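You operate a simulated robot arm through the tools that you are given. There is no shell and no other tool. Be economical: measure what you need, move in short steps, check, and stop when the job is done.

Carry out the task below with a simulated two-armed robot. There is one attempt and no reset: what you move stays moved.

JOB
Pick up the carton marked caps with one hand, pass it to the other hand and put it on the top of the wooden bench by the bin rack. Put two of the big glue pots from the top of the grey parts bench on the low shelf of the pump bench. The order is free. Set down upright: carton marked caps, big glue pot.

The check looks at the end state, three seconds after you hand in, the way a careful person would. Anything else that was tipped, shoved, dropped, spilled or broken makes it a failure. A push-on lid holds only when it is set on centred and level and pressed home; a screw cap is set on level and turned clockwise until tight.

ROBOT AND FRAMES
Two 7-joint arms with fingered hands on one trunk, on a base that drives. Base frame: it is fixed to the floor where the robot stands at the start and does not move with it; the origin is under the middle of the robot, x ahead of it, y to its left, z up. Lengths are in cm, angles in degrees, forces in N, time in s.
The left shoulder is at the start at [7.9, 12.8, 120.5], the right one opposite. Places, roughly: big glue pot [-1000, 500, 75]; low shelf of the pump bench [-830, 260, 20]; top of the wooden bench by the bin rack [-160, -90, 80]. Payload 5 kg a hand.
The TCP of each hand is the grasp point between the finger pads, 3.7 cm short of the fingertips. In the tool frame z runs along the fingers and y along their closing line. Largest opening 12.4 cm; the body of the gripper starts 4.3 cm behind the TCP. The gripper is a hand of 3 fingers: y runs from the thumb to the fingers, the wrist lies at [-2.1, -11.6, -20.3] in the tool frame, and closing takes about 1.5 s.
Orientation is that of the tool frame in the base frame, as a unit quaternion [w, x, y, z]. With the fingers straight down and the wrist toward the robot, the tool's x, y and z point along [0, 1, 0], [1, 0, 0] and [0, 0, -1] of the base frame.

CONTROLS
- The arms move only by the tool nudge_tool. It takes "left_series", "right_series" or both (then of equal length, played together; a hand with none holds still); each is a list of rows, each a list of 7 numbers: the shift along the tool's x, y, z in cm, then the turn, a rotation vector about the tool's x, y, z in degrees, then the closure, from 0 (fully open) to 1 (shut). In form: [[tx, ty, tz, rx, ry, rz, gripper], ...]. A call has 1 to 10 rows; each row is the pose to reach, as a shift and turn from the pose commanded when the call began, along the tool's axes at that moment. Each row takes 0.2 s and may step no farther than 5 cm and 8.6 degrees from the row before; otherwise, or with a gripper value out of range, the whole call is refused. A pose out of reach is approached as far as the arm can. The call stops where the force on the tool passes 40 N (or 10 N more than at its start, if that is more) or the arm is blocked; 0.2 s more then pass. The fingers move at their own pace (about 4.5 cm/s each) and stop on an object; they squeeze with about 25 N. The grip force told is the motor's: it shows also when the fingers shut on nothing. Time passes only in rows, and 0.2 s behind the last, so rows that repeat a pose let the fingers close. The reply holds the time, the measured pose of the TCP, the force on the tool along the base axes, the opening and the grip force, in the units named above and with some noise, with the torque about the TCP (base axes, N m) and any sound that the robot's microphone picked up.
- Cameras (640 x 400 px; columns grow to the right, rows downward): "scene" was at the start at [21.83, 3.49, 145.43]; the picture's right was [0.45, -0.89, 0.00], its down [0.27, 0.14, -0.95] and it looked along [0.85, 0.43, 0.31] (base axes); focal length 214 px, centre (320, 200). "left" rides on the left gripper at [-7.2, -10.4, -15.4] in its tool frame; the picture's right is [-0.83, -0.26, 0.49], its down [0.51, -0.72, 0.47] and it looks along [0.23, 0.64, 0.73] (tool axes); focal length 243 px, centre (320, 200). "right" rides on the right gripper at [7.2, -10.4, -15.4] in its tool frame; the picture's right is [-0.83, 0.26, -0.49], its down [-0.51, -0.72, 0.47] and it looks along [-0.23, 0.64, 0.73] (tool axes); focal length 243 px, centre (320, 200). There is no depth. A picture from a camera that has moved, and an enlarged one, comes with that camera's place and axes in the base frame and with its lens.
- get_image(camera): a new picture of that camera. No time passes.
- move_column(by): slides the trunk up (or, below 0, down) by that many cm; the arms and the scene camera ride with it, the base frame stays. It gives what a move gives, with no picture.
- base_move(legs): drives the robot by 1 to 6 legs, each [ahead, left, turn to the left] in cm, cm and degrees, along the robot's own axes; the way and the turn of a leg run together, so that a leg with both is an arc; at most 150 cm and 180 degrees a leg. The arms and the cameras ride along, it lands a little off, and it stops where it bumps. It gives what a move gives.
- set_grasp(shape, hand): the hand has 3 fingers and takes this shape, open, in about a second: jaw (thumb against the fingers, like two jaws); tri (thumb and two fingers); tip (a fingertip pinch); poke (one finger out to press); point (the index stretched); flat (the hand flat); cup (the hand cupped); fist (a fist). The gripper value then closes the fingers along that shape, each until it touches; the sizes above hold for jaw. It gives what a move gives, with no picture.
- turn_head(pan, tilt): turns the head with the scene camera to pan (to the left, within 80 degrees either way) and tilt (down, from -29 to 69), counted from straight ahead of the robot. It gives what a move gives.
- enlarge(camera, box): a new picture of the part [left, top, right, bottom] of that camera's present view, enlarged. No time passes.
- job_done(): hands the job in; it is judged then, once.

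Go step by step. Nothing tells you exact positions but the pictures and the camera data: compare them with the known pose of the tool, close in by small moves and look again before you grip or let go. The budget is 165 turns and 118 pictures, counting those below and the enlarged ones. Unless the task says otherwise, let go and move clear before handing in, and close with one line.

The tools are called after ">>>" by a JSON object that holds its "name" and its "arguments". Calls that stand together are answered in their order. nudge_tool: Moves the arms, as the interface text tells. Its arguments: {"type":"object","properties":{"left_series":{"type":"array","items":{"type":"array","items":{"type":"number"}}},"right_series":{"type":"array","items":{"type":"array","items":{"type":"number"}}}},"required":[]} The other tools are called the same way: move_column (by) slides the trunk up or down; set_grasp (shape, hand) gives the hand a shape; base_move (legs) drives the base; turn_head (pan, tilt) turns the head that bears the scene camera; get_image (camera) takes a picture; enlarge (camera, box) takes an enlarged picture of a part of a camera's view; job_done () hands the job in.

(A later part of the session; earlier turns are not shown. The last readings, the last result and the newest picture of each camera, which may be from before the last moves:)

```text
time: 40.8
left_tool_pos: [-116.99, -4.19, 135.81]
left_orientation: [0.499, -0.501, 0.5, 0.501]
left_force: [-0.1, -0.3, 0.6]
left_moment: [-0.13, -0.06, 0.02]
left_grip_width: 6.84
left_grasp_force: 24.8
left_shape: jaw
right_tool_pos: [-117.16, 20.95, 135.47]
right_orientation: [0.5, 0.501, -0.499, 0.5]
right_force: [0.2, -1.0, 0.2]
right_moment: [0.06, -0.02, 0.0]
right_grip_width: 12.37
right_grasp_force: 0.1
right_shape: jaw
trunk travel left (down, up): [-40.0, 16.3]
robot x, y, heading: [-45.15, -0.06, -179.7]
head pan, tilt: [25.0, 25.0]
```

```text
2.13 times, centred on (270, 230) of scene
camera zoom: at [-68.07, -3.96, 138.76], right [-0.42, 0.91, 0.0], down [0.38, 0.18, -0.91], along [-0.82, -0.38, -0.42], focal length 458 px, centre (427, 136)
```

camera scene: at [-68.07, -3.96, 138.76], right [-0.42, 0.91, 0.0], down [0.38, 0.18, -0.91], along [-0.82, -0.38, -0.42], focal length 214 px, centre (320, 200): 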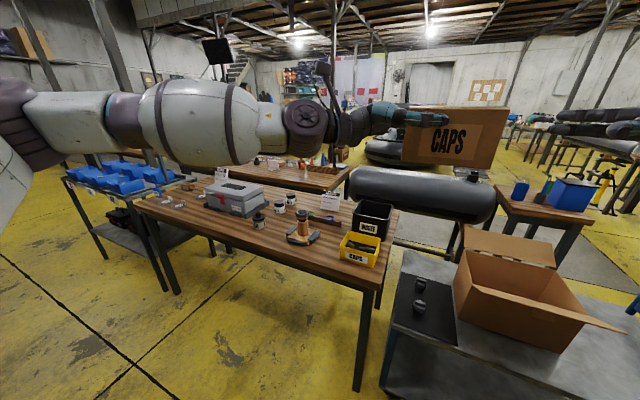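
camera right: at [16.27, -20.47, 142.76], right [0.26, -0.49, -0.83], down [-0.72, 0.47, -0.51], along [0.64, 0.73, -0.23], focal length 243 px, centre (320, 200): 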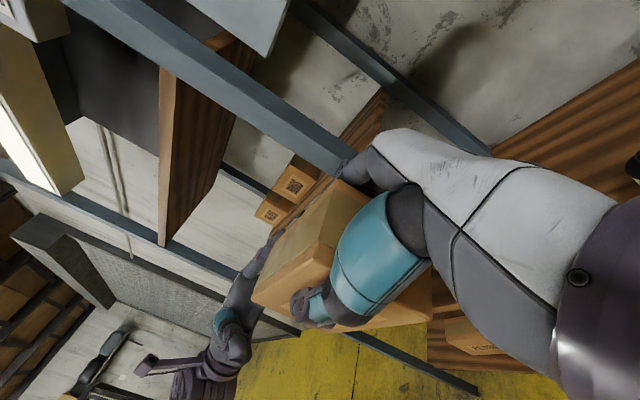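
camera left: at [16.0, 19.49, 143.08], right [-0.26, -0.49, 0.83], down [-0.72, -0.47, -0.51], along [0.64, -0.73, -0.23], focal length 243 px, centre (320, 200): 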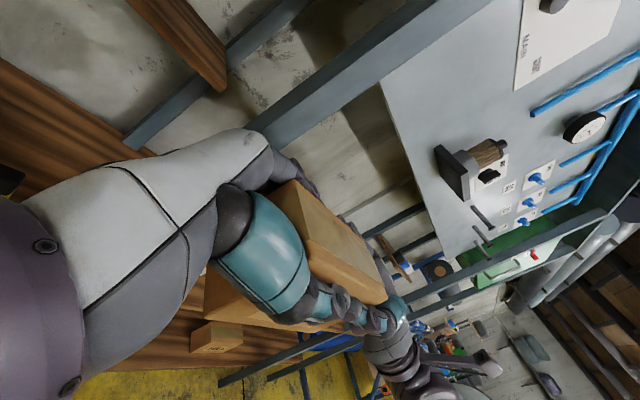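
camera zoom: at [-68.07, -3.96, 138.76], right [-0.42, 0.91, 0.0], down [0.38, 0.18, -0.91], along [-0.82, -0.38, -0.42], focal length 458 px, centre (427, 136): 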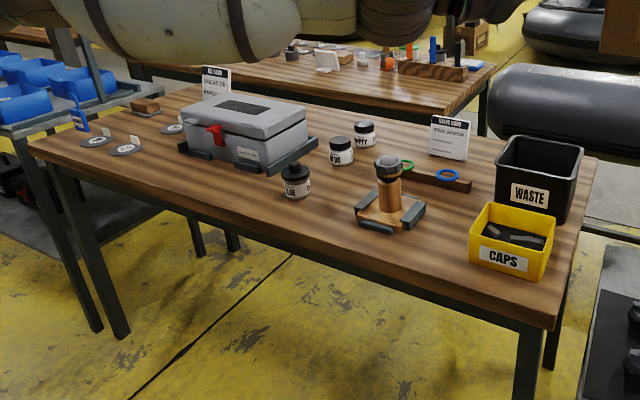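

A free strip lies at the front edge before the toolbox. I'm aiming the carton centre at about [-132, -90]. I'll drive left 90.

>>> {"name": "base_move", "arguments": {"legs": [[0, 90, 0]]}}

>>> {"name": "turn_head", "arguments": {"pan": 5, "tilt": 35}}

>>> {"name": "get_image", "arguments": {"camera": "scene"}}

```text
time: 49.0
left_tool_pos: [-116.79, -94.44, 135.8]
left_orientation: [-0.5, 0.5, -0.5, -0.5]
left_force: [-0.1, -0.2, 0.5]
left_moment: [-0.06, -0.01, 0.0]
left_grip_width: 6.8
left_grasp_force: 25.6
left_shape: jaw
right_tool_pos: [-117.08, -69.27, 135.49]
right_orientation: [0.5, 0.501, -0.499, 0.5]
right_force: [-0.3, -0.4, -0.5]
right_moment: [0.04, -0.03, 0.03]
right_grip_width: 12.37
right_grasp_force: 0.1
right_shape: jaw
trunk travel left (down, up): [-40.0, 16.3]
robot x, y, heading: [-45.25, -90.15, -179.9]
head pan, tilt: [25.0, 25.0]
```

```text
time: 49.9
left_tool_pos: [-116.76, -94.51, 135.78]
left_orientation: [0.5, -0.5, 0.5, 0.501]
left_force: [0.5, -0.5, 0.7]
left_moment: [-0.12, -0.03, 0.02]
left_grip_width: 6.85
left_grasp_force: 25.1
left_shape: jaw
right_tool_pos: [-117.12, -69.15, 135.54]
right_orientation: [0.5, 0.501, -0.499, 0.5]
right_force: [0.2, -0.1, 0.5]
right_moment: [-0.02, 0.01, 0.02]
right_grip_width: 12.37
right_grasp_force: 0.1
right_shape: jaw
trunk travel left (down, up): [-40.0, 16.3]
robot x, y, heading: [-45.08, -90.35, -179.7]
head pan, tilt: [5.0, 35.0]
```

```text
83 pictures are left
camera scene: at [-68.39, -91.05, 137.19], right [-0.09, 1.0, 0.0], down [0.57, 0.05, -0.82], along [-0.82, -0.07, -0.57], focal length 214 px, centre (320, 200)
```

scene: 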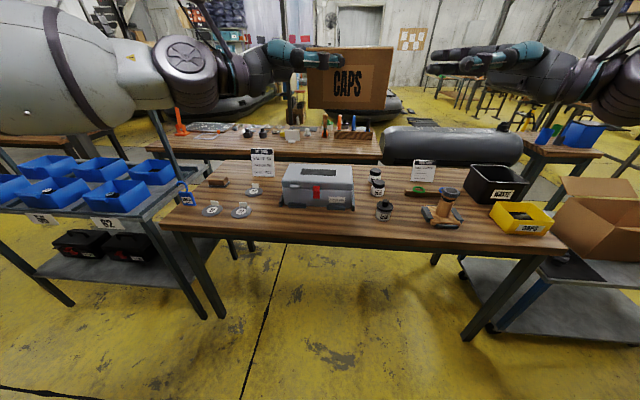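

The spot in front of the toolbox is confirmed free. I'll raise the right hand out of the way, drive ahead 15 and lower the trunk partway.

>>> {"name": "nudge_tool", "arguments": {"right_series": [[5, 0, 0, 0, 0, 0, 0], [10, 0, 0, 0, 0, 0, 0], [15, 0, 0, 0, 0, 0, 0], [20, 0, 0, 0, 0, 0, 0], [25, 0, 0, 0, 0, 0, 0]]}}

>>> {"name": "base_move", "arguments": {"legs": [[15, 0, 0]]}}

>>> {"name": "move_column", "arguments": {"by": -30}}

>>> {"name": "get_image", "arguments": {"camera": "scene"}}

>>> {"name": "get_image", "arguments": {"camera": "left"}}

```text
time: 51.0
left_tool_pos: [-116.77, -94.59, 135.88]
left_orientation: [0.499, -0.5, 0.5, 0.501]
left_force: [-0.9, -0.2, 0.0]
left_moment: [-0.06, -0.02, 0.0]
left_grip_width: 6.82
left_grasp_force: 25.0
left_shape: jaw
right_tool_pos: [-116.99, -69.32, 160.56]
right_orientation: [0.5, 0.502, -0.499, 0.499]
right_force: [0.1, -0.1, 0.2]
right_moment: [0.01, 0.01, 0.04]
right_grip_width: 12.36
right_grasp_force: 0.1
right_shape: jaw
trunk travel left (down, up): [-40.0, 16.3]
robot x, y, heading: [-44.87, -89.89, -179.9]
head pan, tilt: [5.0, 35.0]
```

```text
time: 52.4
left_tool_pos: [-131.39, -94.52, 136.18]
left_orientation: [0.498, -0.5, 0.5, 0.502]
left_force: [0.4, 0.4, -2.4]
left_moment: [-0.12, -0.06, 0.04]
left_grip_width: 6.82
left_grasp_force: 24.7
left_shape: jaw
right_tool_pos: [-131.7, -69.06, 160.66]
right_orientation: [0.501, 0.501, -0.498, 0.5]
right_force: [1.1, -0.3, 0.7]
right_moment: [0.02, 0.01, -0.03]
right_grip_width: 12.38
right_grasp_force: 0.0
right_shape: jaw
trunk travel left (down, up): [-40.0, 16.3]
robot x, y, heading: [-60.14, -90.27, -180.1]
head pan, tilt: [5.0, 35.0]
```

```text
time: 55.4
left_tool_pos: [-131.8, -94.48, 105.91]
left_orientation: [0.499, -0.5, 0.5, 0.5]
left_force: [0.7, -0.1, -1.0]
left_moment: [-0.06, -0.01, 0.01]
left_grip_width: 6.84
left_grasp_force: 25.1
left_shape: jaw
right_tool_pos: [-131.95, -69.11, 130.77]
right_orientation: [0.5, 0.501, -0.499, 0.499]
right_force: [0.1, 0.2, -0.6]
right_moment: [-0.02, 0.0, -0.05]
right_grip_width: 12.36
right_grasp_force: 0.1
right_shape: jaw
trunk travel left (down, up): [-10.0, 46.3]
robot x, y, heading: [-60.36, -89.99, -179.9]
head pan, tilt: [5.0, 35.0]
```

```text
82 pictures are left
camera scene: at [-92.86, -91.06, 104.32], right [-0.09, 1.0, 0.0], down [0.57, 0.05, -0.82], along [-0.82, -0.07, -0.57], focal length 214 px, centre (320, 200)
```

scene: 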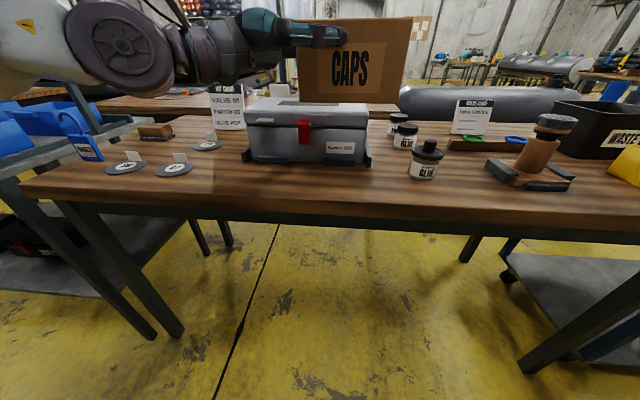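

```text
81 pictures are left
camera left: at [-121.27, -109.82, 113.15], right [0.26, 0.49, 0.83], down [0.72, 0.47, -0.51], along [-0.64, 0.73, -0.23], focal length 243 px, centre (320, 200)
```

left: 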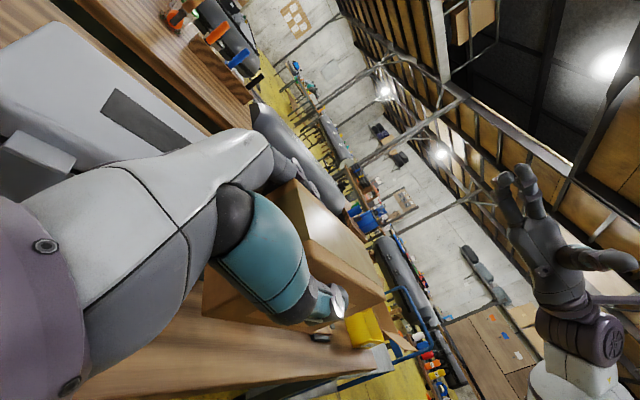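

The bench top is at z≈79.5. I'll lower the trunk by the last 10, then bring the arm down.

>>> {"name": "move_column", "arguments": {"by": -10}}

>>> {"name": "nudge_tool", "arguments": {"left_series": [[2, 0, 0, 0, 0, 0, 1], [4, 0, 0, 0, 0, 0, 1], [6, 0, 0, 0, 0, 0, 1], [7, 0, 0, 0, 0, 0, 1]]}}

>>> {"name": "get_image", "arguments": {"camera": "scene"}}

>>> {"name": "get_image", "arguments": {"camera": "left"}}

```text
time: 56.8
left_tool_pos: [-131.83, -94.5, 95.89]
left_orientation: [-0.5, 0.501, -0.499, -0.5]
left_force: [-0.8, 0.9, -2.6]
left_moment: [-0.13, -0.03, 0.01]
left_grip_width: 6.83
left_grasp_force: 24.8
left_shape: jaw
right_tool_pos: [-132.07, -69.11, 120.52]
right_orientation: [0.5, 0.502, -0.498, 0.499]
right_force: [0.8, -0.6, -0.2]
right_moment: [-0.01, -0.02, 0.04]
right_grip_width: 12.39
right_grasp_force: 0.0
right_shape: jaw
trunk travel left (down, up): [0.0, 56.3]
robot x, y, heading: [-59.66, -90.45, -179.8]
head pan, tilt: [5.0, 35.0]
```

```text
time: 57.8
left_tool_pos: [-131.81, -94.45, 88.79]
left_orientation: [0.5, -0.5, 0.5, 0.5]
left_force: [-0.4, -0.1, -1.6]
left_moment: [-0.06, -0.03, -0.01]
left_grip_width: 6.83
left_grasp_force: 24.6
left_shape: jaw
right_tool_pos: [-132.12, -69.16, 120.53]
right_orientation: [0.501, 0.502, -0.498, 0.5]
right_force: [-1.0, 0.0, -0.5]
right_moment: [0.0, 0.01, -0.02]
right_grip_width: 12.41
right_grasp_force: 0.0
right_shape: jaw
trunk travel left (down, up): [0.0, 56.3]
robot x, y, heading: [-60.25, -89.99, -179.9]
head pan, tilt: [5.0, 35.0]
```

```text
80 pictures are left
camera scene: at [-95.37, -91.08, 95.43], right [-0.09, 1.0, 0.0], down [0.57, 0.05, -0.82], along [-0.82, -0.07, -0.57], focal length 214 px, centre (320, 200)
```

scene: 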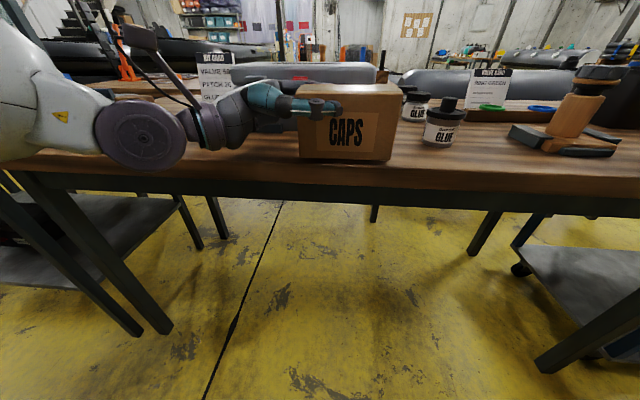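

```text
79 pictures are left
camera left: at [-121.35, -109.86, 96.11], right [0.26, 0.49, 0.83], down [0.72, 0.47, -0.51], along [-0.64, 0.73, -0.23], focal length 243 px, centre (320, 200)
```

left: 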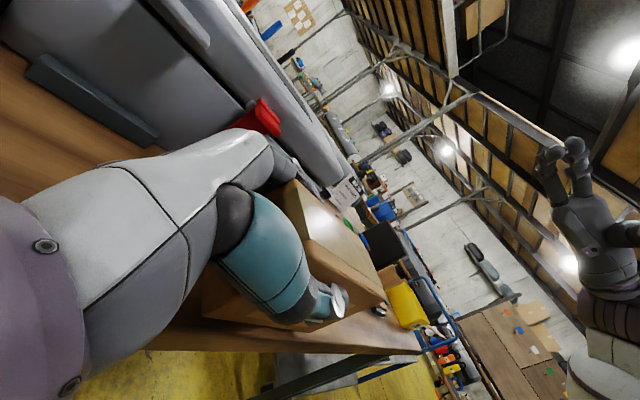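

Almost down. I'll lower gently until the force shows contact.

>>> {"name": "nudge_tool", "arguments": {"left_series": [[0.3, 0, 0, 0, 0, 0, 1], [0.6, 0, 0, 0, 0, 0, 1], [0.9, 0, 0, 0, 0, 0, 1], [1.1, 0, 0, 0, 0, 0, 1]]}}

```text
time: 58.8
left_tool_pos: [-131.87, -94.49, 87.91]
left_orientation: [0.499, -0.499, 0.5, 0.502]
left_force: [-4.8, 0.8, 7.2]
left_moment: [0.11, 0.11, 0.1]
left_grip_width: 6.83
left_grasp_force: 24.7
left_shape: jaw
right_tool_pos: [-132.11, -69.21, 120.56]
right_orientation: [0.5, 0.501, -0.499, 0.5]
right_force: [0.9, 0.0, 0.0]
right_moment: [0.03, 0.04, -0.03]
right_grip_width: 12.39
right_grasp_force: 0.1
right_shape: jaw
trunk travel left (down, up): [0.0, 56.3]
robot x, y, heading: [-60.54, -90.02, -180.0]
head pan, tilt: [5.0, 35.0]
```

The carton is in contact with the bench. I'll ease off, open partway, slide out 8.5 cm and then lift up.

>>> {"name": "nudge_tool", "arguments": {"left_series": [[-0.1, 0, 0, 0, 0, 0, 0.4], [-0.1, 0, 0, 0, 0, 0, 0.3], [-0.1, 0, 0, 0, 0, 0, 0.25], [-0.1, 0, 0, 0, 0, 0, 0.25], [-0.1, 0, 0, 0, 0, 0, 0.25]]}}

>>> {"name": "get_image", "arguments": {"camera": "left"}}

```text
time: 60.0
left_tool_pos: [-131.67, -94.44, 87.96]
left_orientation: [0.499, -0.5, 0.5, 0.5]
left_force: [0.1, 0.5, 0.5]
left_moment: [0.02, 0.0, 0.02]
left_grip_width: 9.26
left_grasp_force: 0.1
left_shape: jaw
right_tool_pos: [-132.2, -69.14, 120.55]
right_orientation: [0.501, 0.5, -0.499, 0.499]
right_force: [0.8, 0.4, 1.4]
right_moment: [0.01, -0.01, 0.0]
right_grip_width: 12.38
right_grasp_force: 0.1
right_shape: jaw
trunk travel left (down, up): [0.0, 56.3]
robot x, y, heading: [-60.17, -89.8, -179.9]
head pan, tilt: [5.0, 35.0]
```

```text
78 pictures are left
camera left: at [-121.31, -109.85, 95.12], right [0.26, 0.49, 0.83], down [0.72, 0.47, -0.51], along [-0.64, 0.73, -0.23], focal length 243 px, centre (320, 200)
```

left: 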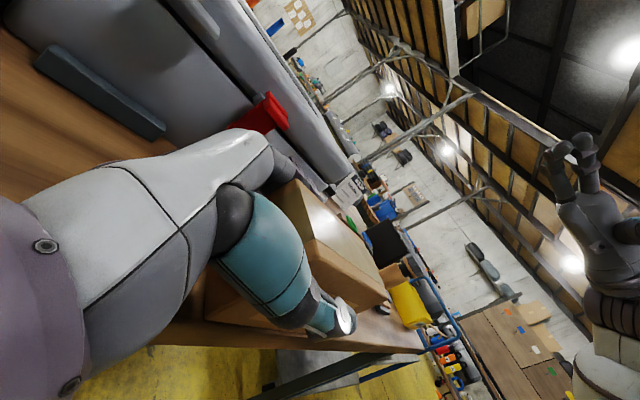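

>>> {"name": "nudge_tool", "arguments": {"left_series": [[-0.1, 0, -2, 0, 0, 0, 0.25], [-0.1, 0, -4, 0, 0, 0, 0.25], [-0.1, 0, -6, 0, 0, 0, 0.25], [-0.1, 0, -8.5, 0, 0, 0, 0.25], [-4, 0, -8.5, 0, 0, 0, 0.25], [-8, 0, -8.5, 0, 0, 0, 0.25], [-12, 0, -8.5, 0, 0, 0, 0.25], [-16, 0, -8.5, 0, 0, 0, 0.25], [-20, 0, -8.5, 0, 0, 0, 0]]}}

>>> {"name": "get_image", "arguments": {"camera": "scene"}}

```text
time: 62.0
left_tool_pos: [-131.59, -102.88, 107.98]
left_orientation: [-0.5, 0.501, -0.5, -0.5]
left_force: [1.1, 0.7, 0.1]
left_moment: [0.01, -0.02, 0.01]
left_grip_width: 12.33
left_grasp_force: 0.0
left_shape: jaw
right_tool_pos: [-132.03, -69.09, 120.61]
right_orientation: [0.501, 0.501, -0.498, 0.5]
right_force: [-0.1, -0.2, 0.5]
right_moment: [0.01, -0.01, -0.03]
right_grip_width: 12.4
right_grasp_force: 0.1
right_shape: jaw
trunk travel left (down, up): [0.0, 56.3]
robot x, y, heading: [-59.69, -90.23, -180.0]
head pan, tilt: [5.0, 35.0]
```

```text
77 pictures are left
camera scene: at [-95.27, -90.97, 95.47], right [-0.09, 1.0, 0.0], down [0.57, 0.05, -0.82], along [-0.82, -0.07, -0.57], focal length 214 px, centre (320, 200)
```

scene: 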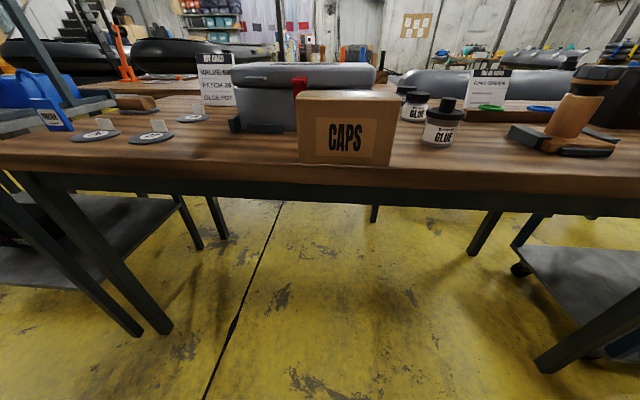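

Caps is set down upright. I'll back away, raise the trunk and look for the route to the glue pots at around [-1000, 500].

>>> {"name": "base_move", "arguments": {"legs": [[-30, 0, 0]]}}

>>> {"name": "move_column", "arguments": {"by": 40}}

>>> {"name": "nudge_tool", "arguments": {"left_series": [[0, -2, 0, 0, 8.5, 0, 0], [0, -5, 0, 0, 17, 0, 0], [0, -8, 0, 0, 25.5, 0, 0], [0, -11, 0, 0, 34, 0, 0], [0, -14, 0, 0, 42.5, 0, 0], [0, -17, 0, 0, 51, 0, 0], [0, -20, 0, 0, 59.5, 0, 0], [0, -23, 0, 0, 68, 0, 0], [0, -26, 0, 0, 76.5, 0, 0], [0, -29, 0, 0, 85, 0, 0]], "right_series": [[0, -2, 0, 0, -8.5, 0, 0], [0, -5, 0, 0, -17, 0, 0], [0, -8, 0, 0, -25.5, 0, 0], [0, -11, 0, 0, -34, 0, 0], [0, -14, 0, 0, -42.5, 0, 0], [0, -17, 0, 0, -51, 0, 0], [0, -20, 0, 0, -59.5, 0, 0], [0, -23, 0, 0, -68, 0, 0], [0, -26, 0, 0, -76.5, 0, 0], [0, -29, 0, 0, -85, 0, 0]]}}

>>> {"name": "turn_head", "arguments": {"pan": -40, "tilt": 10}}

>>> {"name": "get_image", "arguments": {"camera": "scene"}}

```text
time: 64.0
left_tool_pos: [-101.69, -102.85, 107.96]
left_orientation: [0.499, -0.499, 0.501, 0.5]
left_force: [-0.1, -0.5, -0.2]
left_moment: [-0.01, 0.01, 0.01]
left_grip_width: 12.35
left_grasp_force: 0.0
left_shape: jaw
right_tool_pos: [-102.12, -68.98, 120.62]
right_orientation: [0.501, 0.501, -0.499, 0.5]
right_force: [-0.5, -0.1, 0.6]
right_moment: [0.04, -0.01, 0.0]
right_grip_width: 12.37
right_grasp_force: 0.1
right_shape: jaw
trunk travel left (down, up): [0.0, 56.3]
robot x, y, heading: [-30.11, -89.99, 179.9]
head pan, tilt: [5.0, 35.0]
```

```text
time: 67.8
left_tool_pos: [-101.69, -102.89, 147.78]
left_orientation: [0.5, -0.5, 0.499, 0.501]
left_force: [-0.3, -0.1, -0.3]
left_moment: [-0.01, -0.01, -0.02]
left_grip_width: 12.35
left_grasp_force: 0.0
left_shape: jaw
right_tool_pos: [-102.21, -69.05, 160.48]
right_orientation: [0.501, 0.5, -0.5, 0.5]
right_force: [0.0, 0.1, 0.8]
right_moment: [0.04, 0.01, 0.0]
right_grip_width: 12.38
right_grasp_force: 0.0
right_shape: jaw
trunk travel left (down, up): [-40.0, 16.3]
robot x, y, heading: [-30.01, -90.08, 179.9]
head pan, tilt: [5.0, 35.0]
```

```text
time: 70.0
left_tool_pos: [-77.53, -100.36, 146.14]
left_orientation: [0.178, -0.532, 0.776, 0.289]
left_force: [-0.3, 0.0, -0.4]
left_moment: [-0.02, 0.0, 0.05]
left_grip_width: 12.39
left_grasp_force: 0.1
left_shape: jaw
left hand out of reach, approached as far as the arm can: row 5, 6, 7, 8, 9, 10
right_tool_pos: [-72.87, -68.82, 160.45]
right_orientation: [-0.032, -0.706, 0.707, -0.03]
right_force: [0.5, -1.4, 0.3]
right_moment: [0.0, 0.01, 0.01]
right_grip_width: 12.36
right_grasp_force: 0.1
right_shape: jaw
trunk travel left (down, up): [-40.0, 16.3]
robot x, y, heading: [-30.04, -89.97, 180.1]
head pan, tilt: [5.0, 35.0]
```

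```text
time: 71.2
left_tool_pos: [-77.67, -100.46, 146.04]
left_orientation: [0.178, -0.533, 0.774, 0.29]
left_force: [-0.2, -0.2, 0.1]
left_moment: [0.03, -0.01, 0.0]
left_grip_width: 12.38
left_grasp_force: 0.1
left_shape: jaw
right_tool_pos: [-73.04, -68.94, 160.5]
right_orientation: [-0.033, -0.706, 0.707, -0.03]
right_force: [-0.4, 0.4, 1.1]
right_moment: [-0.01, -0.03, -0.01]
right_grip_width: 12.36
right_grasp_force: 0.0
right_shape: jaw
trunk travel left (down, up): [-40.0, 16.3]
robot x, y, heading: [-30.33, -90.09, 179.9]
head pan, tilt: [-40.0, 10.0]
```

```text
76 pictures are left
camera scene: at [-51.73, -84.24, 141.2], right [0.64, 0.77, 0.0], down [0.13, -0.11, -0.98], along [-0.75, 0.63, -0.17], focal length 214 px, centre (320, 200)
```

scene: 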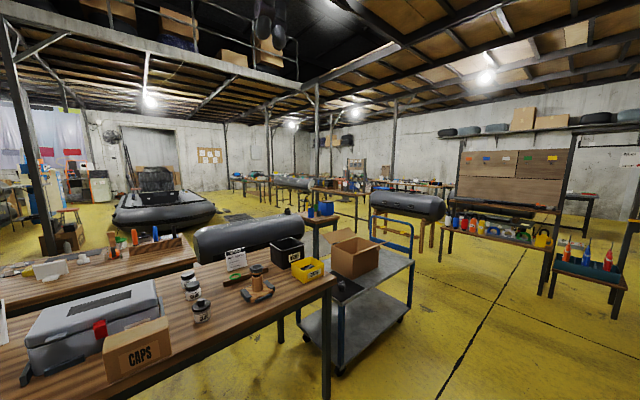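

The aisle between the trolley and the bottle rack, around y≈150, looks like the way. I'll drive right along it and look again.

>>> {"name": "base_move", "arguments": {"legs": [[0, -115, 0], [0, -115, 0]]}}

>>> {"name": "turn_head", "arguments": {"pan": -15, "tilt": 12}}

>>> {"name": "get_image", "arguments": {"camera": "scene"}}

```text
time: 91.5
left_tool_pos: [-77.74, 129.15, 146.0]
left_orientation: [0.177, -0.537, 0.772, 0.291]
left_force: [-0.2, -0.3, 0.6]
left_moment: [-0.01, -0.02, 0.01]
left_grip_width: 12.44
left_grasp_force: 0.1
left_shape: jaw
right_tool_pos: [-73.38, 160.75, 160.44]
right_orientation: [0.031, 0.709, -0.704, 0.03]
right_force: [-0.1, 0.0, 0.2]
right_moment: [-0.01, 0.01, 0.02]
right_grip_width: 12.39
right_grasp_force: 0.1
right_shape: jaw
trunk travel left (down, up): [-40.0, 16.3]
robot x, y, heading: [-30.45, 139.98, -179.7]
head pan, tilt: [-40.0, 10.0]
```

```text
time: 92.4
left_tool_pos: [-77.78, 129.22, 146.11]
left_orientation: [0.177, -0.537, 0.772, 0.291]
left_force: [-1.0, -0.2, 0.7]
left_moment: [0.0, -0.01, 0.0]
left_grip_width: 12.39
left_grasp_force: 0.1
left_shape: jaw
right_tool_pos: [-73.5, 160.82, 160.44]
right_orientation: [0.032, 0.71, -0.703, 0.03]
right_force: [-0.2, -0.9, 0.6]
right_moment: [0.0, 0.0, 0.01]
right_grip_width: 12.37
right_grasp_force: 0.0
right_shape: jaw
trunk travel left (down, up): [-40.0, 16.3]
robot x, y, heading: [-30.48, 139.66, -179.4]
head pan, tilt: [-15.0, 12.0]
```

```text
75 pictures are left
camera scene: at [-53.87, 142.1, 140.88], right [0.25, 0.97, 0.0], down [0.2, -0.05, -0.98], along [-0.95, 0.25, -0.21], focal length 214 px, centre (320, 200)
```

scene: 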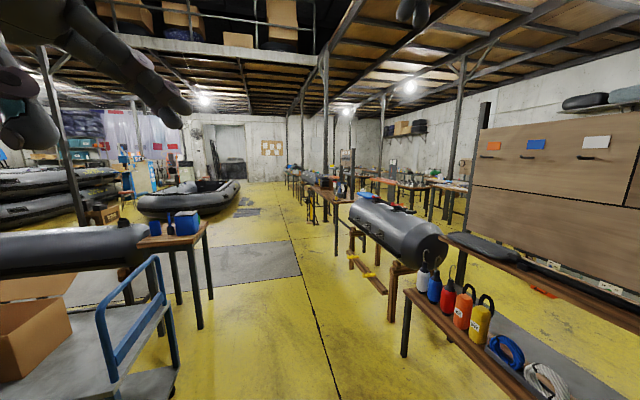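

The lane at y≈150 runs straight along -x. I'll drive down it.

>>> {"name": "base_move", "arguments": {"legs": [[75, -14, 0], [150, 0, 0], [150, 0, 0], [120, 0, 0]]}}

>>> {"name": "turn_head", "arguments": {"pan": -30, "tilt": 12}}

>>> {"name": "get_image", "arguments": {"camera": "scene"}}

```text
time: 116.2
left_tool_pos: [-572.31, 138.3, 146.12]
left_orientation: [0.178, -0.536, 0.773, 0.29]
left_force: [0.4, -0.2, 1.2]
left_moment: [-0.03, 0.0, 0.04]
left_grip_width: 12.41
left_grasp_force: 0.1
left_shape: jaw
right_tool_pos: [-568.08, 169.9, 160.44]
right_orientation: [0.032, 0.709, -0.704, 0.03]
right_force: [0.6, 0.7, 0.1]
right_moment: [0.02, 0.02, 0.0]
right_grip_width: 12.37
right_grasp_force: 0.0
right_shape: jaw
trunk travel left (down, up): [-40.0, 16.3]
robot x, y, heading: [-525.29, 149.04, -179.5]
head pan, tilt: [-15.0, 12.0]
```

```text
time: 117.0
left_tool_pos: [-572.67, 138.44, 146.14]
left_orientation: [0.176, -0.537, 0.772, 0.29]
left_force: [-0.2, 0.0, -0.2]
left_moment: [0.01, 0.03, -0.01]
left_grip_width: 12.4
left_grasp_force: 0.0
left_shape: jaw
right_tool_pos: [-568.2, 169.9, 160.52]
right_orientation: [0.033, 0.709, -0.704, 0.029]
right_force: [1.0, 0.1, 0.8]
right_moment: [0.0, 0.04, 0.01]
right_grip_width: 12.4
right_grasp_force: 0.0
right_shape: jaw
trunk travel left (down, up): [-40.0, 16.3]
robot x, y, heading: [-524.88, 149.28, -179.1]
head pan, tilt: [-30.0, 12.0]
```

```text
74 pictures are left
camera scene: at [-547.7, 153.46, 140.88], right [0.49, 0.87, 0.0], down [0.18, -0.1, -0.98], along [-0.85, 0.48, -0.21], focal length 214 px, centre (320, 200)
```

scene: 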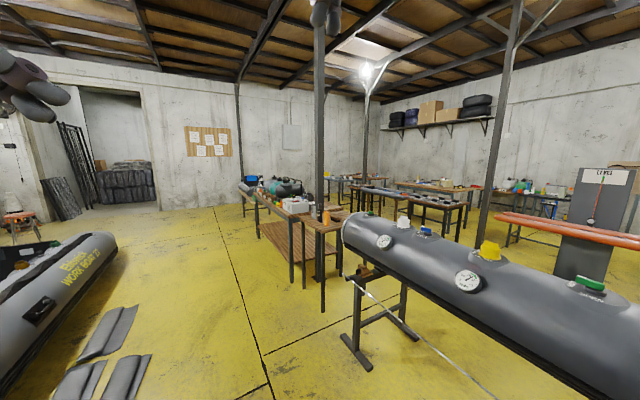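

The pump bench with its slatted low shelf is ahead, around (290,238). I'll zoom to see the parts bench and the layout.

>>> {"name": "enlarge", "arguments": {"camera": "scene", "box": [220, 150, 540, 290]}}

```text
2.00 times, centred on (380, 220) of scene
camera zoom: at [-547.7, 153.46, 140.88], right [0.49, 0.87, 0.0], down [0.18, -0.1, -0.98], along [-0.85, 0.48, -0.21], focal length 429 px, centre (200, 160)
```

zoom: 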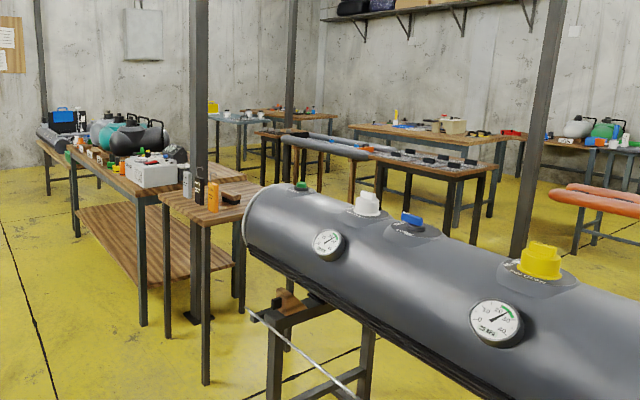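

The grey parts bench is in the far corner past the pump bench. I'll go on along the lane, keeping y≈168 to stay clear of the pads on the floor.

>>> {"name": "base_move", "arguments": {"legs": [[0, -18, -0.9], [150, 0, 0], [150, 0, 0]]}}

>>> {"name": "turn_head", "arguments": {"pan": -45, "tilt": 15}}

>>> {"name": "get_image", "arguments": {"camera": "scene"}}

```text
time: 133.2
left_tool_pos: [-871.59, 157.91, 146.13]
left_orientation: [0.18, -0.531, 0.776, 0.289]
left_force: [0.3, -0.9, 0.0]
left_moment: [0.0, 0.02, 0.03]
left_grip_width: 12.4
left_grasp_force: 0.0
left_shape: jaw
right_tool_pos: [-866.91, 189.29, 160.39]
right_orientation: [-0.033, -0.705, 0.708, -0.029]
right_force: [0.2, -0.1, -0.3]
right_moment: [0.01, -0.01, 0.0]
right_grip_width: 12.37
right_grasp_force: 0.0
right_shape: jaw
trunk travel left (down, up): [-40.0, 16.3]
robot x, y, heading: [-824.36, 167.97, 179.7]
head pan, tilt: [-30.0, 12.0]
```

```text
time: 134.0
left_tool_pos: [-871.81, 157.84, 146.09]
left_orientation: [0.179, -0.531, 0.776, 0.29]
left_force: [-0.2, -0.1, 0.7]
left_moment: [-0.04, -0.01, 0.02]
left_grip_width: 12.41
left_grasp_force: 0.1
left_shape: jaw
right_tool_pos: [-867.04, 189.31, 160.5]
right_orientation: [-0.032, -0.705, 0.708, -0.029]
right_force: [1.3, 0.2, 0.6]
right_moment: [0.03, 0.0, -0.02]
right_grip_width: 12.38
right_grasp_force: 0.0
right_shape: jaw
trunk travel left (down, up): [-40.0, 16.3]
robot x, y, heading: [-823.87, 167.89, 179.6]
head pan, tilt: [-45.0, 15.0]
```

```text
72 pictures are left
camera scene: at [-845.27, 174.61, 140.39], right [0.71, 0.7, 0.0], down [0.18, -0.18, -0.97], along [-0.68, 0.69, -0.26], focal length 214 px, centre (320, 200)
```

scene: 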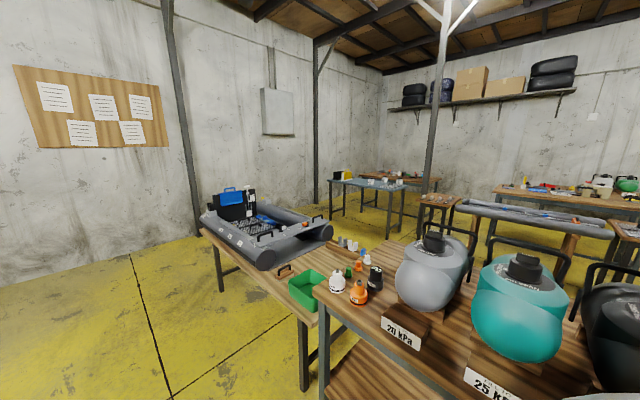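

The route is clear: continue to x≈-1118, pass between the wall and the low table with the raft, then go to the grey bench (front edge y≈478). I'll drive the first part and check.

>>> {"name": "base_move", "arguments": {"legs": [[147, 0, 0.3], [145, 0, 0]]}}

>>> {"name": "turn_head", "arguments": {"pan": -75, "tilt": 25}}

>>> {"name": "get_image", "arguments": {"camera": "scene"}}

```text
time: 148.2
left_tool_pos: [-1165.75, 160.56, 146.14]
left_orientation: [0.181, -0.527, 0.779, 0.288]
left_force: [0.1, -0.1, -0.2]
left_moment: [0.02, -0.01, 0.02]
left_grip_width: 12.39
left_grasp_force: 0.0
left_shape: jaw
right_tool_pos: [-1160.53, 192.02, 160.46]
right_orientation: [-0.032, -0.7, 0.712, -0.029]
right_force: [-0.4, 0.4, 0.0]
right_moment: [0.0, 0.03, -0.02]
right_grip_width: 12.37
right_grasp_force: 0.1
right_shape: jaw
trunk travel left (down, up): [-40.0, 16.3]
robot x, y, heading: [-1118.0, 169.93, 178.9]
head pan, tilt: [-45.0, 15.0]
```

```text
time: 149.1
left_tool_pos: [-1165.79, 160.77, 146.16]
left_orientation: [0.181, -0.526, 0.779, 0.289]
left_force: [-1.2, 0.2, -0.1]
left_moment: [-0.02, 0.0, 0.02]
left_grip_width: 12.38
left_grasp_force: 0.1
left_shape: jaw
right_tool_pos: [-1160.64, 192.01, 160.44]
right_orientation: [-0.032, -0.701, 0.712, -0.029]
right_force: [0.3, 0.0, -0.6]
right_moment: [0.03, 0.01, 0.0]
right_grip_width: 12.39
right_grasp_force: 0.0
right_shape: jaw
trunk travel left (down, up): [-40.0, 16.3]
robot x, y, heading: [-1118.08, 170.25, 179.2]
head pan, tilt: [-75.0, 25.0]
```

```text
71 pictures are left
camera scene: at [-1134.8, 179.2, 138.77], right [0.97, 0.24, 0.0], down [0.1, -0.41, -0.91], along [-0.22, 0.88, -0.42], focal length 214 px, centre (320, 200)
```

scene: 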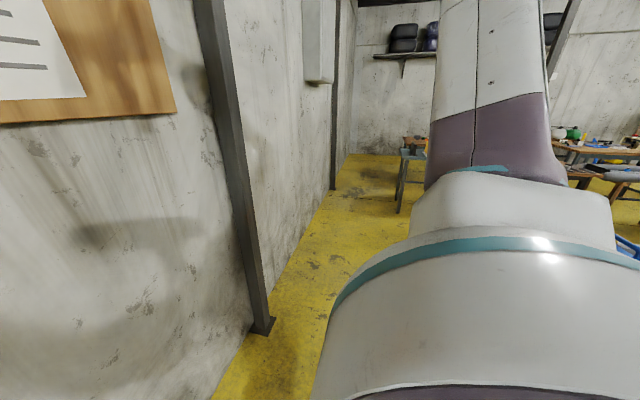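

The strip is clear; the post face is at x≈-1188 and my hands are at about -1173. I'll strafe right 172, then turn to face the grey bench.

>>> {"name": "base_move", "arguments": {"legs": [[0, -86, 0.5], [0, -86, 0]]}}

>>> {"name": "base_move", "arguments": {"legs": [[-10, 0, -45], [0, 0, -45]]}}

>>> {"name": "turn_head", "arguments": {"pan": -20, "tilt": 20}}

>>> {"name": "get_image", "arguments": {"camera": "scene"}}

```text
time: 164.5
left_tool_pos: [-1164.42, 331.49, 146.09]
left_orientation: [0.178, -0.535, 0.773, 0.29]
left_force: [-0.1, -0.1, -0.3]
left_moment: [-0.01, 0.01, -0.02]
left_grip_width: 12.41
left_grasp_force: 0.1
left_shape: jaw
right_tool_pos: [-1160.0, 362.83, 160.52]
right_orientation: [0.032, 0.708, -0.705, 0.03]
right_force: [0.4, 0.1, -0.1]
right_moment: [0.03, 0.03, 0.01]
right_grip_width: 12.36
right_grasp_force: 0.0
right_shape: jaw
trunk travel left (down, up): [-40.0, 16.3]
robot x, y, heading: [-1116.48, 342.11, -179.9]
head pan, tilt: [-75.0, 25.0]
```

```text
time: 169.0
left_tool_pos: [-1118.97, 385.57, 146.17]
left_orientation: [0.331, 0.166, 0.925, 0.08]
left_force: [-0.1, 0.0, 0.6]
left_moment: [0.0, -0.01, -0.01]
left_grip_width: 12.42
left_grasp_force: 0.0
left_shape: jaw
right_tool_pos: [-1087.4, 381.37, 160.35]
right_orientation: [-0.044, -0.006, 0.999, 0.002]
right_force: [-0.5, 0.2, -0.4]
right_moment: [-0.04, 0.03, -0.01]
right_grip_width: 12.37
right_grasp_force: 0.2
right_shape: jaw
trunk travel left (down, up): [-40.0, 16.3]
robot x, y, heading: [-1107.85, 338.24, 90.7]
head pan, tilt: [-75.0, 25.0]
```

```text
time: 170.3
left_tool_pos: [-1118.85, 385.59, 146.09]
left_orientation: [0.331, 0.166, 0.925, 0.081]
left_force: [-0.2, 0.1, -0.9]
left_moment: [-0.01, 0.01, 0.0]
left_grip_width: 12.4
left_grasp_force: 0.1
left_shape: jaw
right_tool_pos: [-1087.47, 381.38, 160.28]
right_orientation: [-0.043, -0.006, 0.999, 0.002]
right_force: [-0.2, -0.6, -0.1]
right_moment: [0.02, -0.04, 0.02]
right_grip_width: 12.37
right_grasp_force: 0.0
right_shape: jaw
trunk travel left (down, up): [-40.0, 16.3]
robot x, y, heading: [-1107.98, 338.28, 90.9]
head pan, tilt: [-20.0, 20.0]
```

```text
70 pictures are left
camera scene: at [-1104.94, 361.64, 139.58], right [0.94, -0.33, 0.0], down [-0.11, -0.32, -0.94], along [0.31, 0.89, -0.34], focal length 214 px, centre (320, 200)
```

scene: 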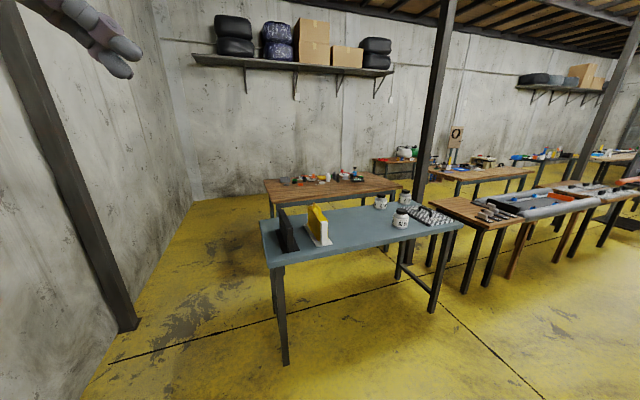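

The grey bench's front edge is at y≈455, and glue jars sit toward its right end. Zooming in.

>>> {"name": "enlarge", "arguments": {"camera": "scene", "box": [250, 150, 490, 300]}}

```text
2.67 times, centred on (370, 225) of scene
camera zoom: at [-1104.94, 361.64, 139.58], right [0.94, -0.33, 0.0], down [-0.11, -0.32, -0.94], along [0.31, 0.89, -0.34], focal length 572 px, centre (187, 133)
```

zoom: 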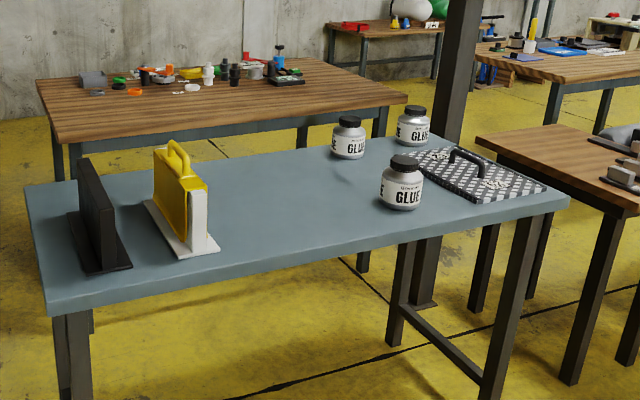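

Three big glue pots stand on the grey bench; the two I can reach freely are at about [-1013,464] and [-1007,497]. I'll turn both hands to point forward, pitched about 20° down, with sideways closing, so they can grip pot bodies and also set them on the low shelf.

>>> {"name": "nudge_tool", "arguments": {"left_series": [[2.13, 0.57, 0, -5.98, -0.7, -5.4, 0], [4.26, 1.14, 0, -11.96, -1.4, -10.8, 0], [6.39, 1.71, 0, -17.94, -2.1, -16.2, 0], [8.52, 2.28, 0, -23.92, -2.8, -21.6, 0], [10.65, 2.85, 0, -29.9, -3.5, -27, 0], [12.78, 3.42, 0, -35.88, -4.2, -32.4, 0], [14.91, 3.99, 0, -41.86, -4.9, -37.8, 0], [17.04, 4.56, 0, -47.84, -5.6, -43.2, 0], [19.17, 5.13, 0, -53.82, -6.3, -48.6, 0], [21.3, 5.7, 0, -59.8, -7.0, -54, 0]], "right_series": [[-0.74, 1.88, 2.45, -4.42, 3.86, 5.8, 0], [-1.48, 3.76, 4.9, -8.84, 7.72, 11.6, 0], [-2.22, 5.64, 7.35, -13.26, 11.58, 17.4, 0], [-2.96, 7.52, 9.8, -17.68, 15.44, 23.2, 0], [-3.7, 9.4, 12.25, -22.1, 19.3, 29, 0], [-4.44, 11.28, 14.7, -26.52, 23.16, 34.8, 0], [-5.18, 13.16, 17.15, -30.94, 27.02, 40.6, 0], [-5.92, 15.04, 19.6, -35.36, 30.88, 46.4, 0], [-6.66, 16.92, 22.05, -39.78, 34.74, 52.2, 0], [-7.4, 18.8, 24.5, -44.2, 38.6, 58, 0]]}}

>>> {"name": "nudge_tool", "arguments": {"left_series": [[0, 0, 0, -5.98, -0.7, -5.4, 0], [0, 0, 0, -11.96, -1.4, -10.8, 0], [0, 0, 0, -17.94, -2.1, -16.2, 0]], "right_series": [[0, 0, 0, -4.42, 3.86, 5.8, 0], [0, 0, 0, -8.84, 7.72, 11.6, 0], [0, 0, 0, -13.26, 11.58, 17.4, 0]]}}

>>> {"name": "get_image", "arguments": {"camera": "scene"}}

```text
time: 172.5
left_tool_pos: [-1132.91, 399.13, 134.87]
left_orientation: [0.417, -0.43, 0.719, 0.352]
left_force: [0.3, 0.7, -0.2]
left_moment: [-0.01, 0.01, -0.01]
left_grip_width: 12.4
left_grasp_force: 0.0
left_shape: jaw
left hand out of reach, approached as far as the arm can: row 2, 3, 4, 8, 9
right_tool_pos: [-1082.62, 400.75, 135.18]
right_orientation: [-0.344, 0.474, 0.74, 0.331]
right_force: [-0.9, 1.4, -0.3]
right_moment: [-0.06, 0.01, 0.02]
right_grip_width: 12.34
right_grasp_force: 0.1
right_shape: jaw
trunk travel left (down, up): [-40.0, 16.3]
robot x, y, heading: [-1107.97, 338.22, 91.0]
head pan, tilt: [-20.0, 20.0]
```

```text
time: 173.3
left_tool_pos: [-1132.93, 398.57, 135.06]
left_orientation: [-0.404, 0.58, -0.579, -0.406]
left_force: [-0.1, 1.4, -0.8]
left_moment: [0.01, -0.01, -0.01]
left_grip_width: 12.41
left_grasp_force: 0.0
left_shape: jaw
right_tool_pos: [-1082.45, 400.31, 135.36]
right_orientation: [-0.407, 0.581, 0.578, 0.404]
right_force: [-0.3, 0.7, 0.4]
right_moment: [0.0, -0.01, 0.0]
right_grip_width: 12.37
right_grasp_force: 0.1
right_shape: jaw
trunk travel left (down, up): [-40.0, 16.3]
robot x, y, heading: [-1108.05, 338.24, 90.7]
head pan, tilt: [-20.0, 20.0]
```

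```text
68 pictures are left
camera scene: at [-1104.9, 361.69, 139.57], right [0.94, -0.33, 0.0], down [-0.11, -0.32, -0.94], along [0.31, 0.89, -0.34], focal length 214 px, centre (320, 200)
```

scene: 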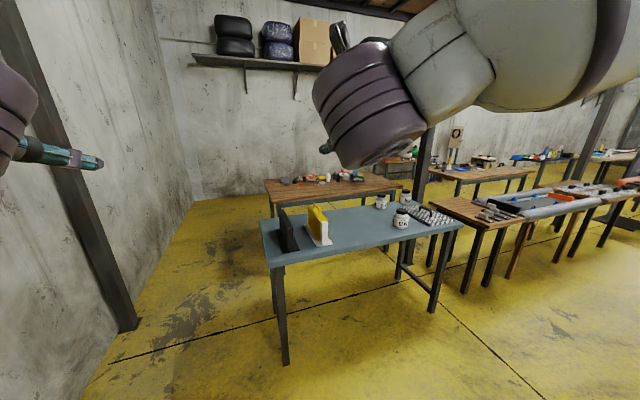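

Both hands point forward. I'll drive right 120 to line the left hand up with the front pot.

>>> {"name": "base_move", "arguments": {"legs": [[0, -119, -0.8]]}}

>>> {"name": "move_column", "arguments": {"by": -30}}

>>> {"name": "turn_head", "arguments": {"pan": 0, "tilt": 20}}

>>> {"name": "get_image", "arguments": {"camera": "scene"}}

>>> {"name": "get_image", "arguments": {"camera": "left"}}

```text
time: 183.9
left_tool_pos: [-1013.52, 399.6, 135.13]
left_orientation: [0.407, -0.576, 0.583, 0.404]
left_force: [-0.8, -0.1, -0.4]
left_moment: [-0.02, -0.02, 0.04]
left_grip_width: 12.39
left_grasp_force: 0.0
left_shape: jaw
right_tool_pos: [-963.13, 401.02, 135.39]
right_orientation: [-0.404, 0.583, 0.576, 0.406]
right_force: [0.5, -0.2, -0.4]
right_moment: [0.01, -0.02, 0.01]
right_grip_width: 12.38
right_grasp_force: 0.1
right_shape: jaw
trunk travel left (down, up): [-40.0, 16.3]
robot x, y, heading: [-989.34, 338.83, 90.2]
head pan, tilt: [-20.0, 20.0]
```

```text
time: 186.9
left_tool_pos: [-1013.68, 404.05, 99.1]
left_orientation: [0.378, -0.595, 0.601, 0.376]
left_force: [0.1, -0.8, 0.1]
left_moment: [0.0, -0.02, 0.02]
left_grip_width: 12.39
left_grasp_force: 0.0
left_shape: jaw
right_tool_pos: [-963.14, 402.82, 103.17]
right_orientation: [-0.392, 0.59, 0.584, 0.395]
right_force: [0.5, 0.5, -0.2]
right_moment: [0.0, 0.0, 0.0]
right_grip_width: 12.4
right_grasp_force: 0.0
right_shape: jaw
trunk travel left (down, up): [-10.0, 46.3]
robot x, y, heading: [-989.49, 339.34, 90.1]
head pan, tilt: [-20.0, 20.0]
```

```text
time: 187.8
left_tool_pos: [-1013.53, 404.05, 99.15]
left_orientation: [0.377, -0.596, 0.601, 0.375]
left_force: [-0.2, -1.5, 0.0]
left_moment: [0.02, 0.02, 0.01]
left_grip_width: 12.42
left_grasp_force: 0.1
left_shape: jaw
right_tool_pos: [-963.12, 402.95, 102.92]
right_orientation: [-0.392, 0.59, 0.585, 0.394]
right_force: [-0.4, 0.3, -0.7]
right_moment: [-0.02, -0.03, -0.02]
right_grip_width: 12.39
right_grasp_force: 0.0
right_shape: jaw
trunk travel left (down, up): [-10.0, 46.3]
robot x, y, heading: [-988.92, 339.38, 90.1]
head pan, tilt: [0.0, 20.0]
```

```text
67 pictures are left
camera scene: at [-989.15, 372.56, 106.69], right [1.0, 0.0, 0.0], down [0.0, -0.34, -0.94], along [0.0, 0.94, -0.34], focal length 214 px, centre (320, 200)
```

scene: 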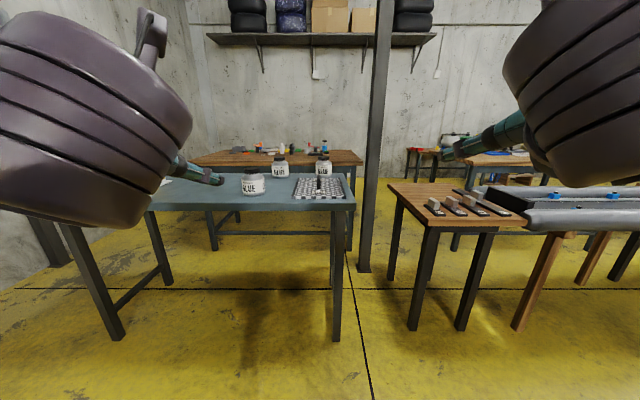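

```text
66 pictures are left
camera left: at [-1003.28, 393.26, 112.33], right [0.27, 0.8, 0.54], down [0.72, 0.2, -0.66], along [-0.64, 0.57, -0.53], focal length 243 px, centre (320, 200)
```

left: 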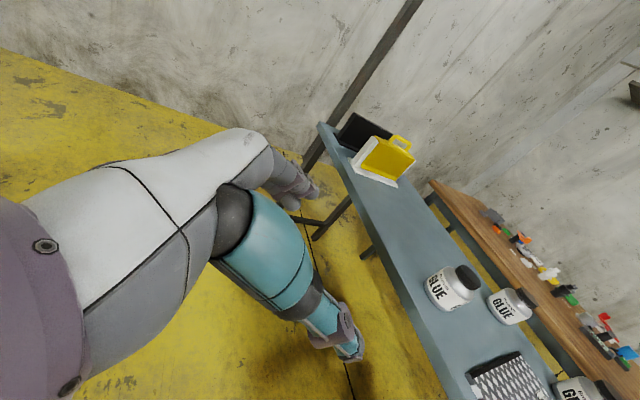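

Triangulating puts pot A's body centre at about [-1017.5, 462, 82] and the bench top at z≈77.5. I'll drive ahead 38 and left 4, keeping the hand above.

>>> {"name": "base_move", "arguments": {"legs": [[36, 4, 0]]}}

>>> {"name": "get_image", "arguments": {"camera": "left"}}

>>> {"name": "get_image", "arguments": {"camera": "scene"}}

```text
time: 190.1
left_tool_pos: [-1017.82, 439.72, 99.08]
left_orientation: [0.378, -0.596, 0.601, 0.375]
left_force: [-1.2, -0.3, -0.3]
left_moment: [0.0, 0.0, -0.01]
left_grip_width: 12.4
left_grasp_force: 0.0
left_shape: jaw
right_tool_pos: [-967.32, 438.61, 103.06]
right_orientation: [-0.392, 0.59, 0.584, 0.396]
right_force: [0.2, 0.3, -0.3]
right_moment: [0.0, -0.01, -0.01]
right_grip_width: 12.39
right_grasp_force: 0.0
right_shape: jaw
trunk travel left (down, up): [-10.0, 46.3]
robot x, y, heading: [-993.28, 374.76, 90.5]
head pan, tilt: [0.0, 20.0]
```

```text
65 pictures are left
camera left: at [-1007.45, 428.81, 112.33], right [0.27, 0.8, 0.54], down [0.72, 0.2, -0.66], along [-0.64, 0.57, -0.53], focal length 243 px, centre (320, 200)
```

left: 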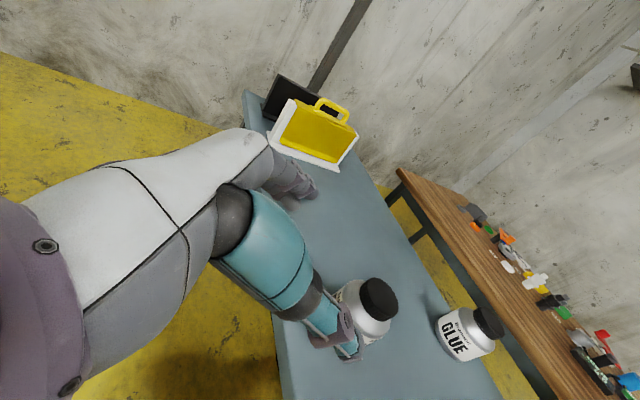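

```text
64 pictures are left
camera scene: at [-993.32, 408.12, 106.69], right [1.0, 0.0, 0.0], down [0.0, -0.34, -0.94], along [0.0, 0.94, -0.34], focal length 214 px, centre (320, 200)
```

scene: 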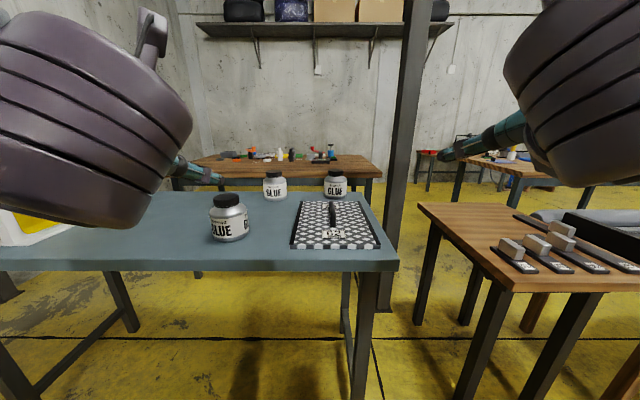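

I'll bring the left hand down in front of pot A, to y≈450, z≈82.3.

>>> {"name": "nudge_tool", "arguments": {"left_series": [[2.14, 0, 3.3, 0, 0, 0, 0], [4.28, 0, 6.6, 0, 0, 0, 0], [6.4, 0, 9.9, 0, 0, 0, 0], [8.5, 0, 13.2, 0, 0, 0, 0], [10.7, 0, 16.5, 0, 0, 0, 0]]}}

>>> {"name": "get_image", "arguments": {"camera": "left"}}

>>> {"name": "get_image", "arguments": {"camera": "scene"}}

```text
time: 191.3
left_tool_pos: [-1017.74, 450.01, 82.25]
left_orientation: [0.378, -0.597, 0.601, 0.374]
left_force: [-1.0, 1.4, 0.1]
left_moment: [-0.02, 0.0, 0.02]
left_grip_width: 12.41
left_grasp_force: 0.1
left_shape: jaw
right_tool_pos: [-967.36, 438.69, 102.93]
right_orientation: [-0.392, 0.59, 0.585, 0.394]
right_force: [-0.7, 0.2, 0.3]
right_moment: [0.03, 0.04, -0.03]
right_grip_width: 12.36
right_grasp_force: 0.1
right_shape: jaw
trunk travel left (down, up): [-10.0, 46.3]
robot x, y, heading: [-993.47, 375.07, 90.1]
head pan, tilt: [0.0, 20.0]
```

```text
63 pictures are left
camera left: at [-1007.39, 439.18, 95.42], right [0.27, 0.8, 0.53], down [0.72, 0.2, -0.66], along [-0.64, 0.56, -0.53], focal length 243 px, centre (320, 200)
```

left: 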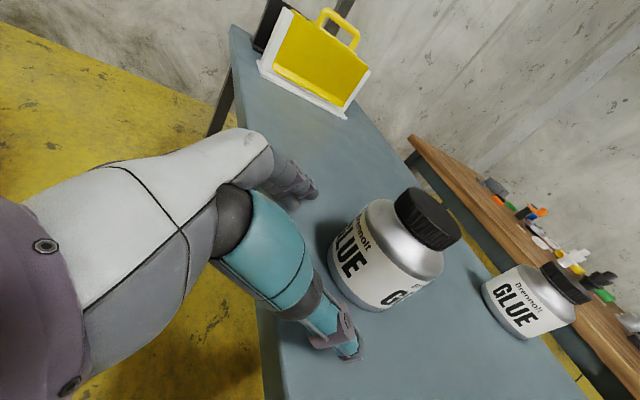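

```text
62 pictures are left
camera scene: at [-993.36, 408.27, 106.63], right [1.0, 0.0, 0.0], down [0.0, -0.34, -0.94], along [0.0, 0.94, -0.34], focal length 214 px, centre (320, 200)
```

scene: 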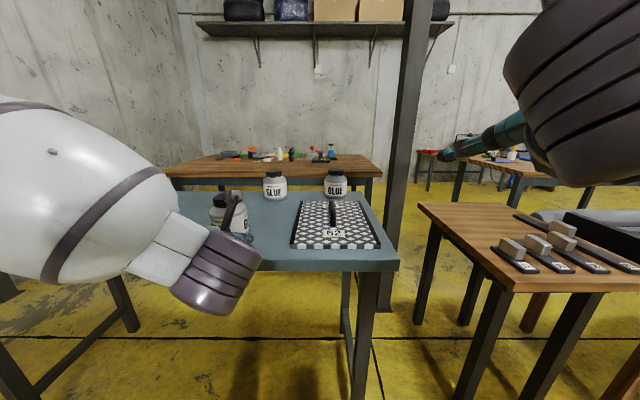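

Aligned well. I'll reduce the pitch a bit so the palm clears the shoulder of the pot, and move halfway in.

>>> {"name": "nudge_tool", "arguments": {"left_series": [[-0.34, 0, -0.16, 0, -6.5, 0, 0], [-0.68, 0, -0.32, 0, -13, 0, 0], [-1.76, 0, 1.93, 0, -13, 0, 0], [-2.84, 0, 4.18, 0, -13, 0, 0]]}}

>>> {"name": "get_image", "arguments": {"camera": "left"}}

```text
time: 192.3
left_tool_pos: [-1017.71, 454.9, 83.1]
left_orientation: [0.443, -0.549, 0.555, 0.441]
left_force: [-0.3, 0.4, 0.2]
left_moment: [0.02, 0.0, 0.01]
left_grip_width: 12.41
left_grasp_force: 0.0
left_shape: jaw
right_tool_pos: [-967.24, 438.59, 102.98]
right_orientation: [-0.392, 0.59, 0.585, 0.395]
right_force: [-0.5, -0.2, -0.2]
right_moment: [0.02, 0.02, -0.02]
right_grip_width: 12.38
right_grasp_force: 0.1
right_shape: jaw
trunk travel left (down, up): [-10.0, 46.3]
robot x, y, heading: [-993.05, 374.74, 90.4]
head pan, tilt: [0.0, 20.0]
```

```text
61 pictures are left
camera left: at [-1007.39, 441.41, 93.47], right [0.27, 0.66, 0.7], down [0.72, 0.34, -0.6], along [-0.64, 0.67, -0.39], focal length 243 px, centre (320, 200)
```

left: 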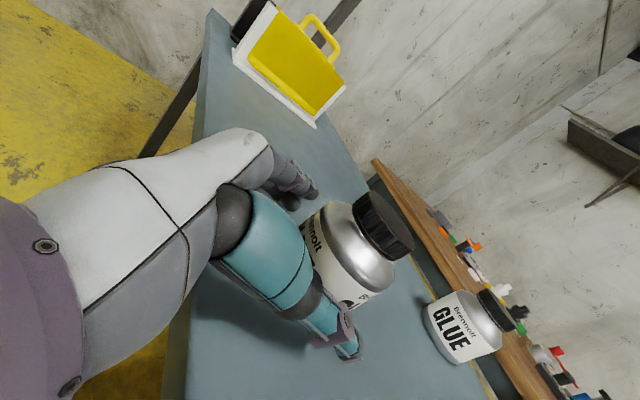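

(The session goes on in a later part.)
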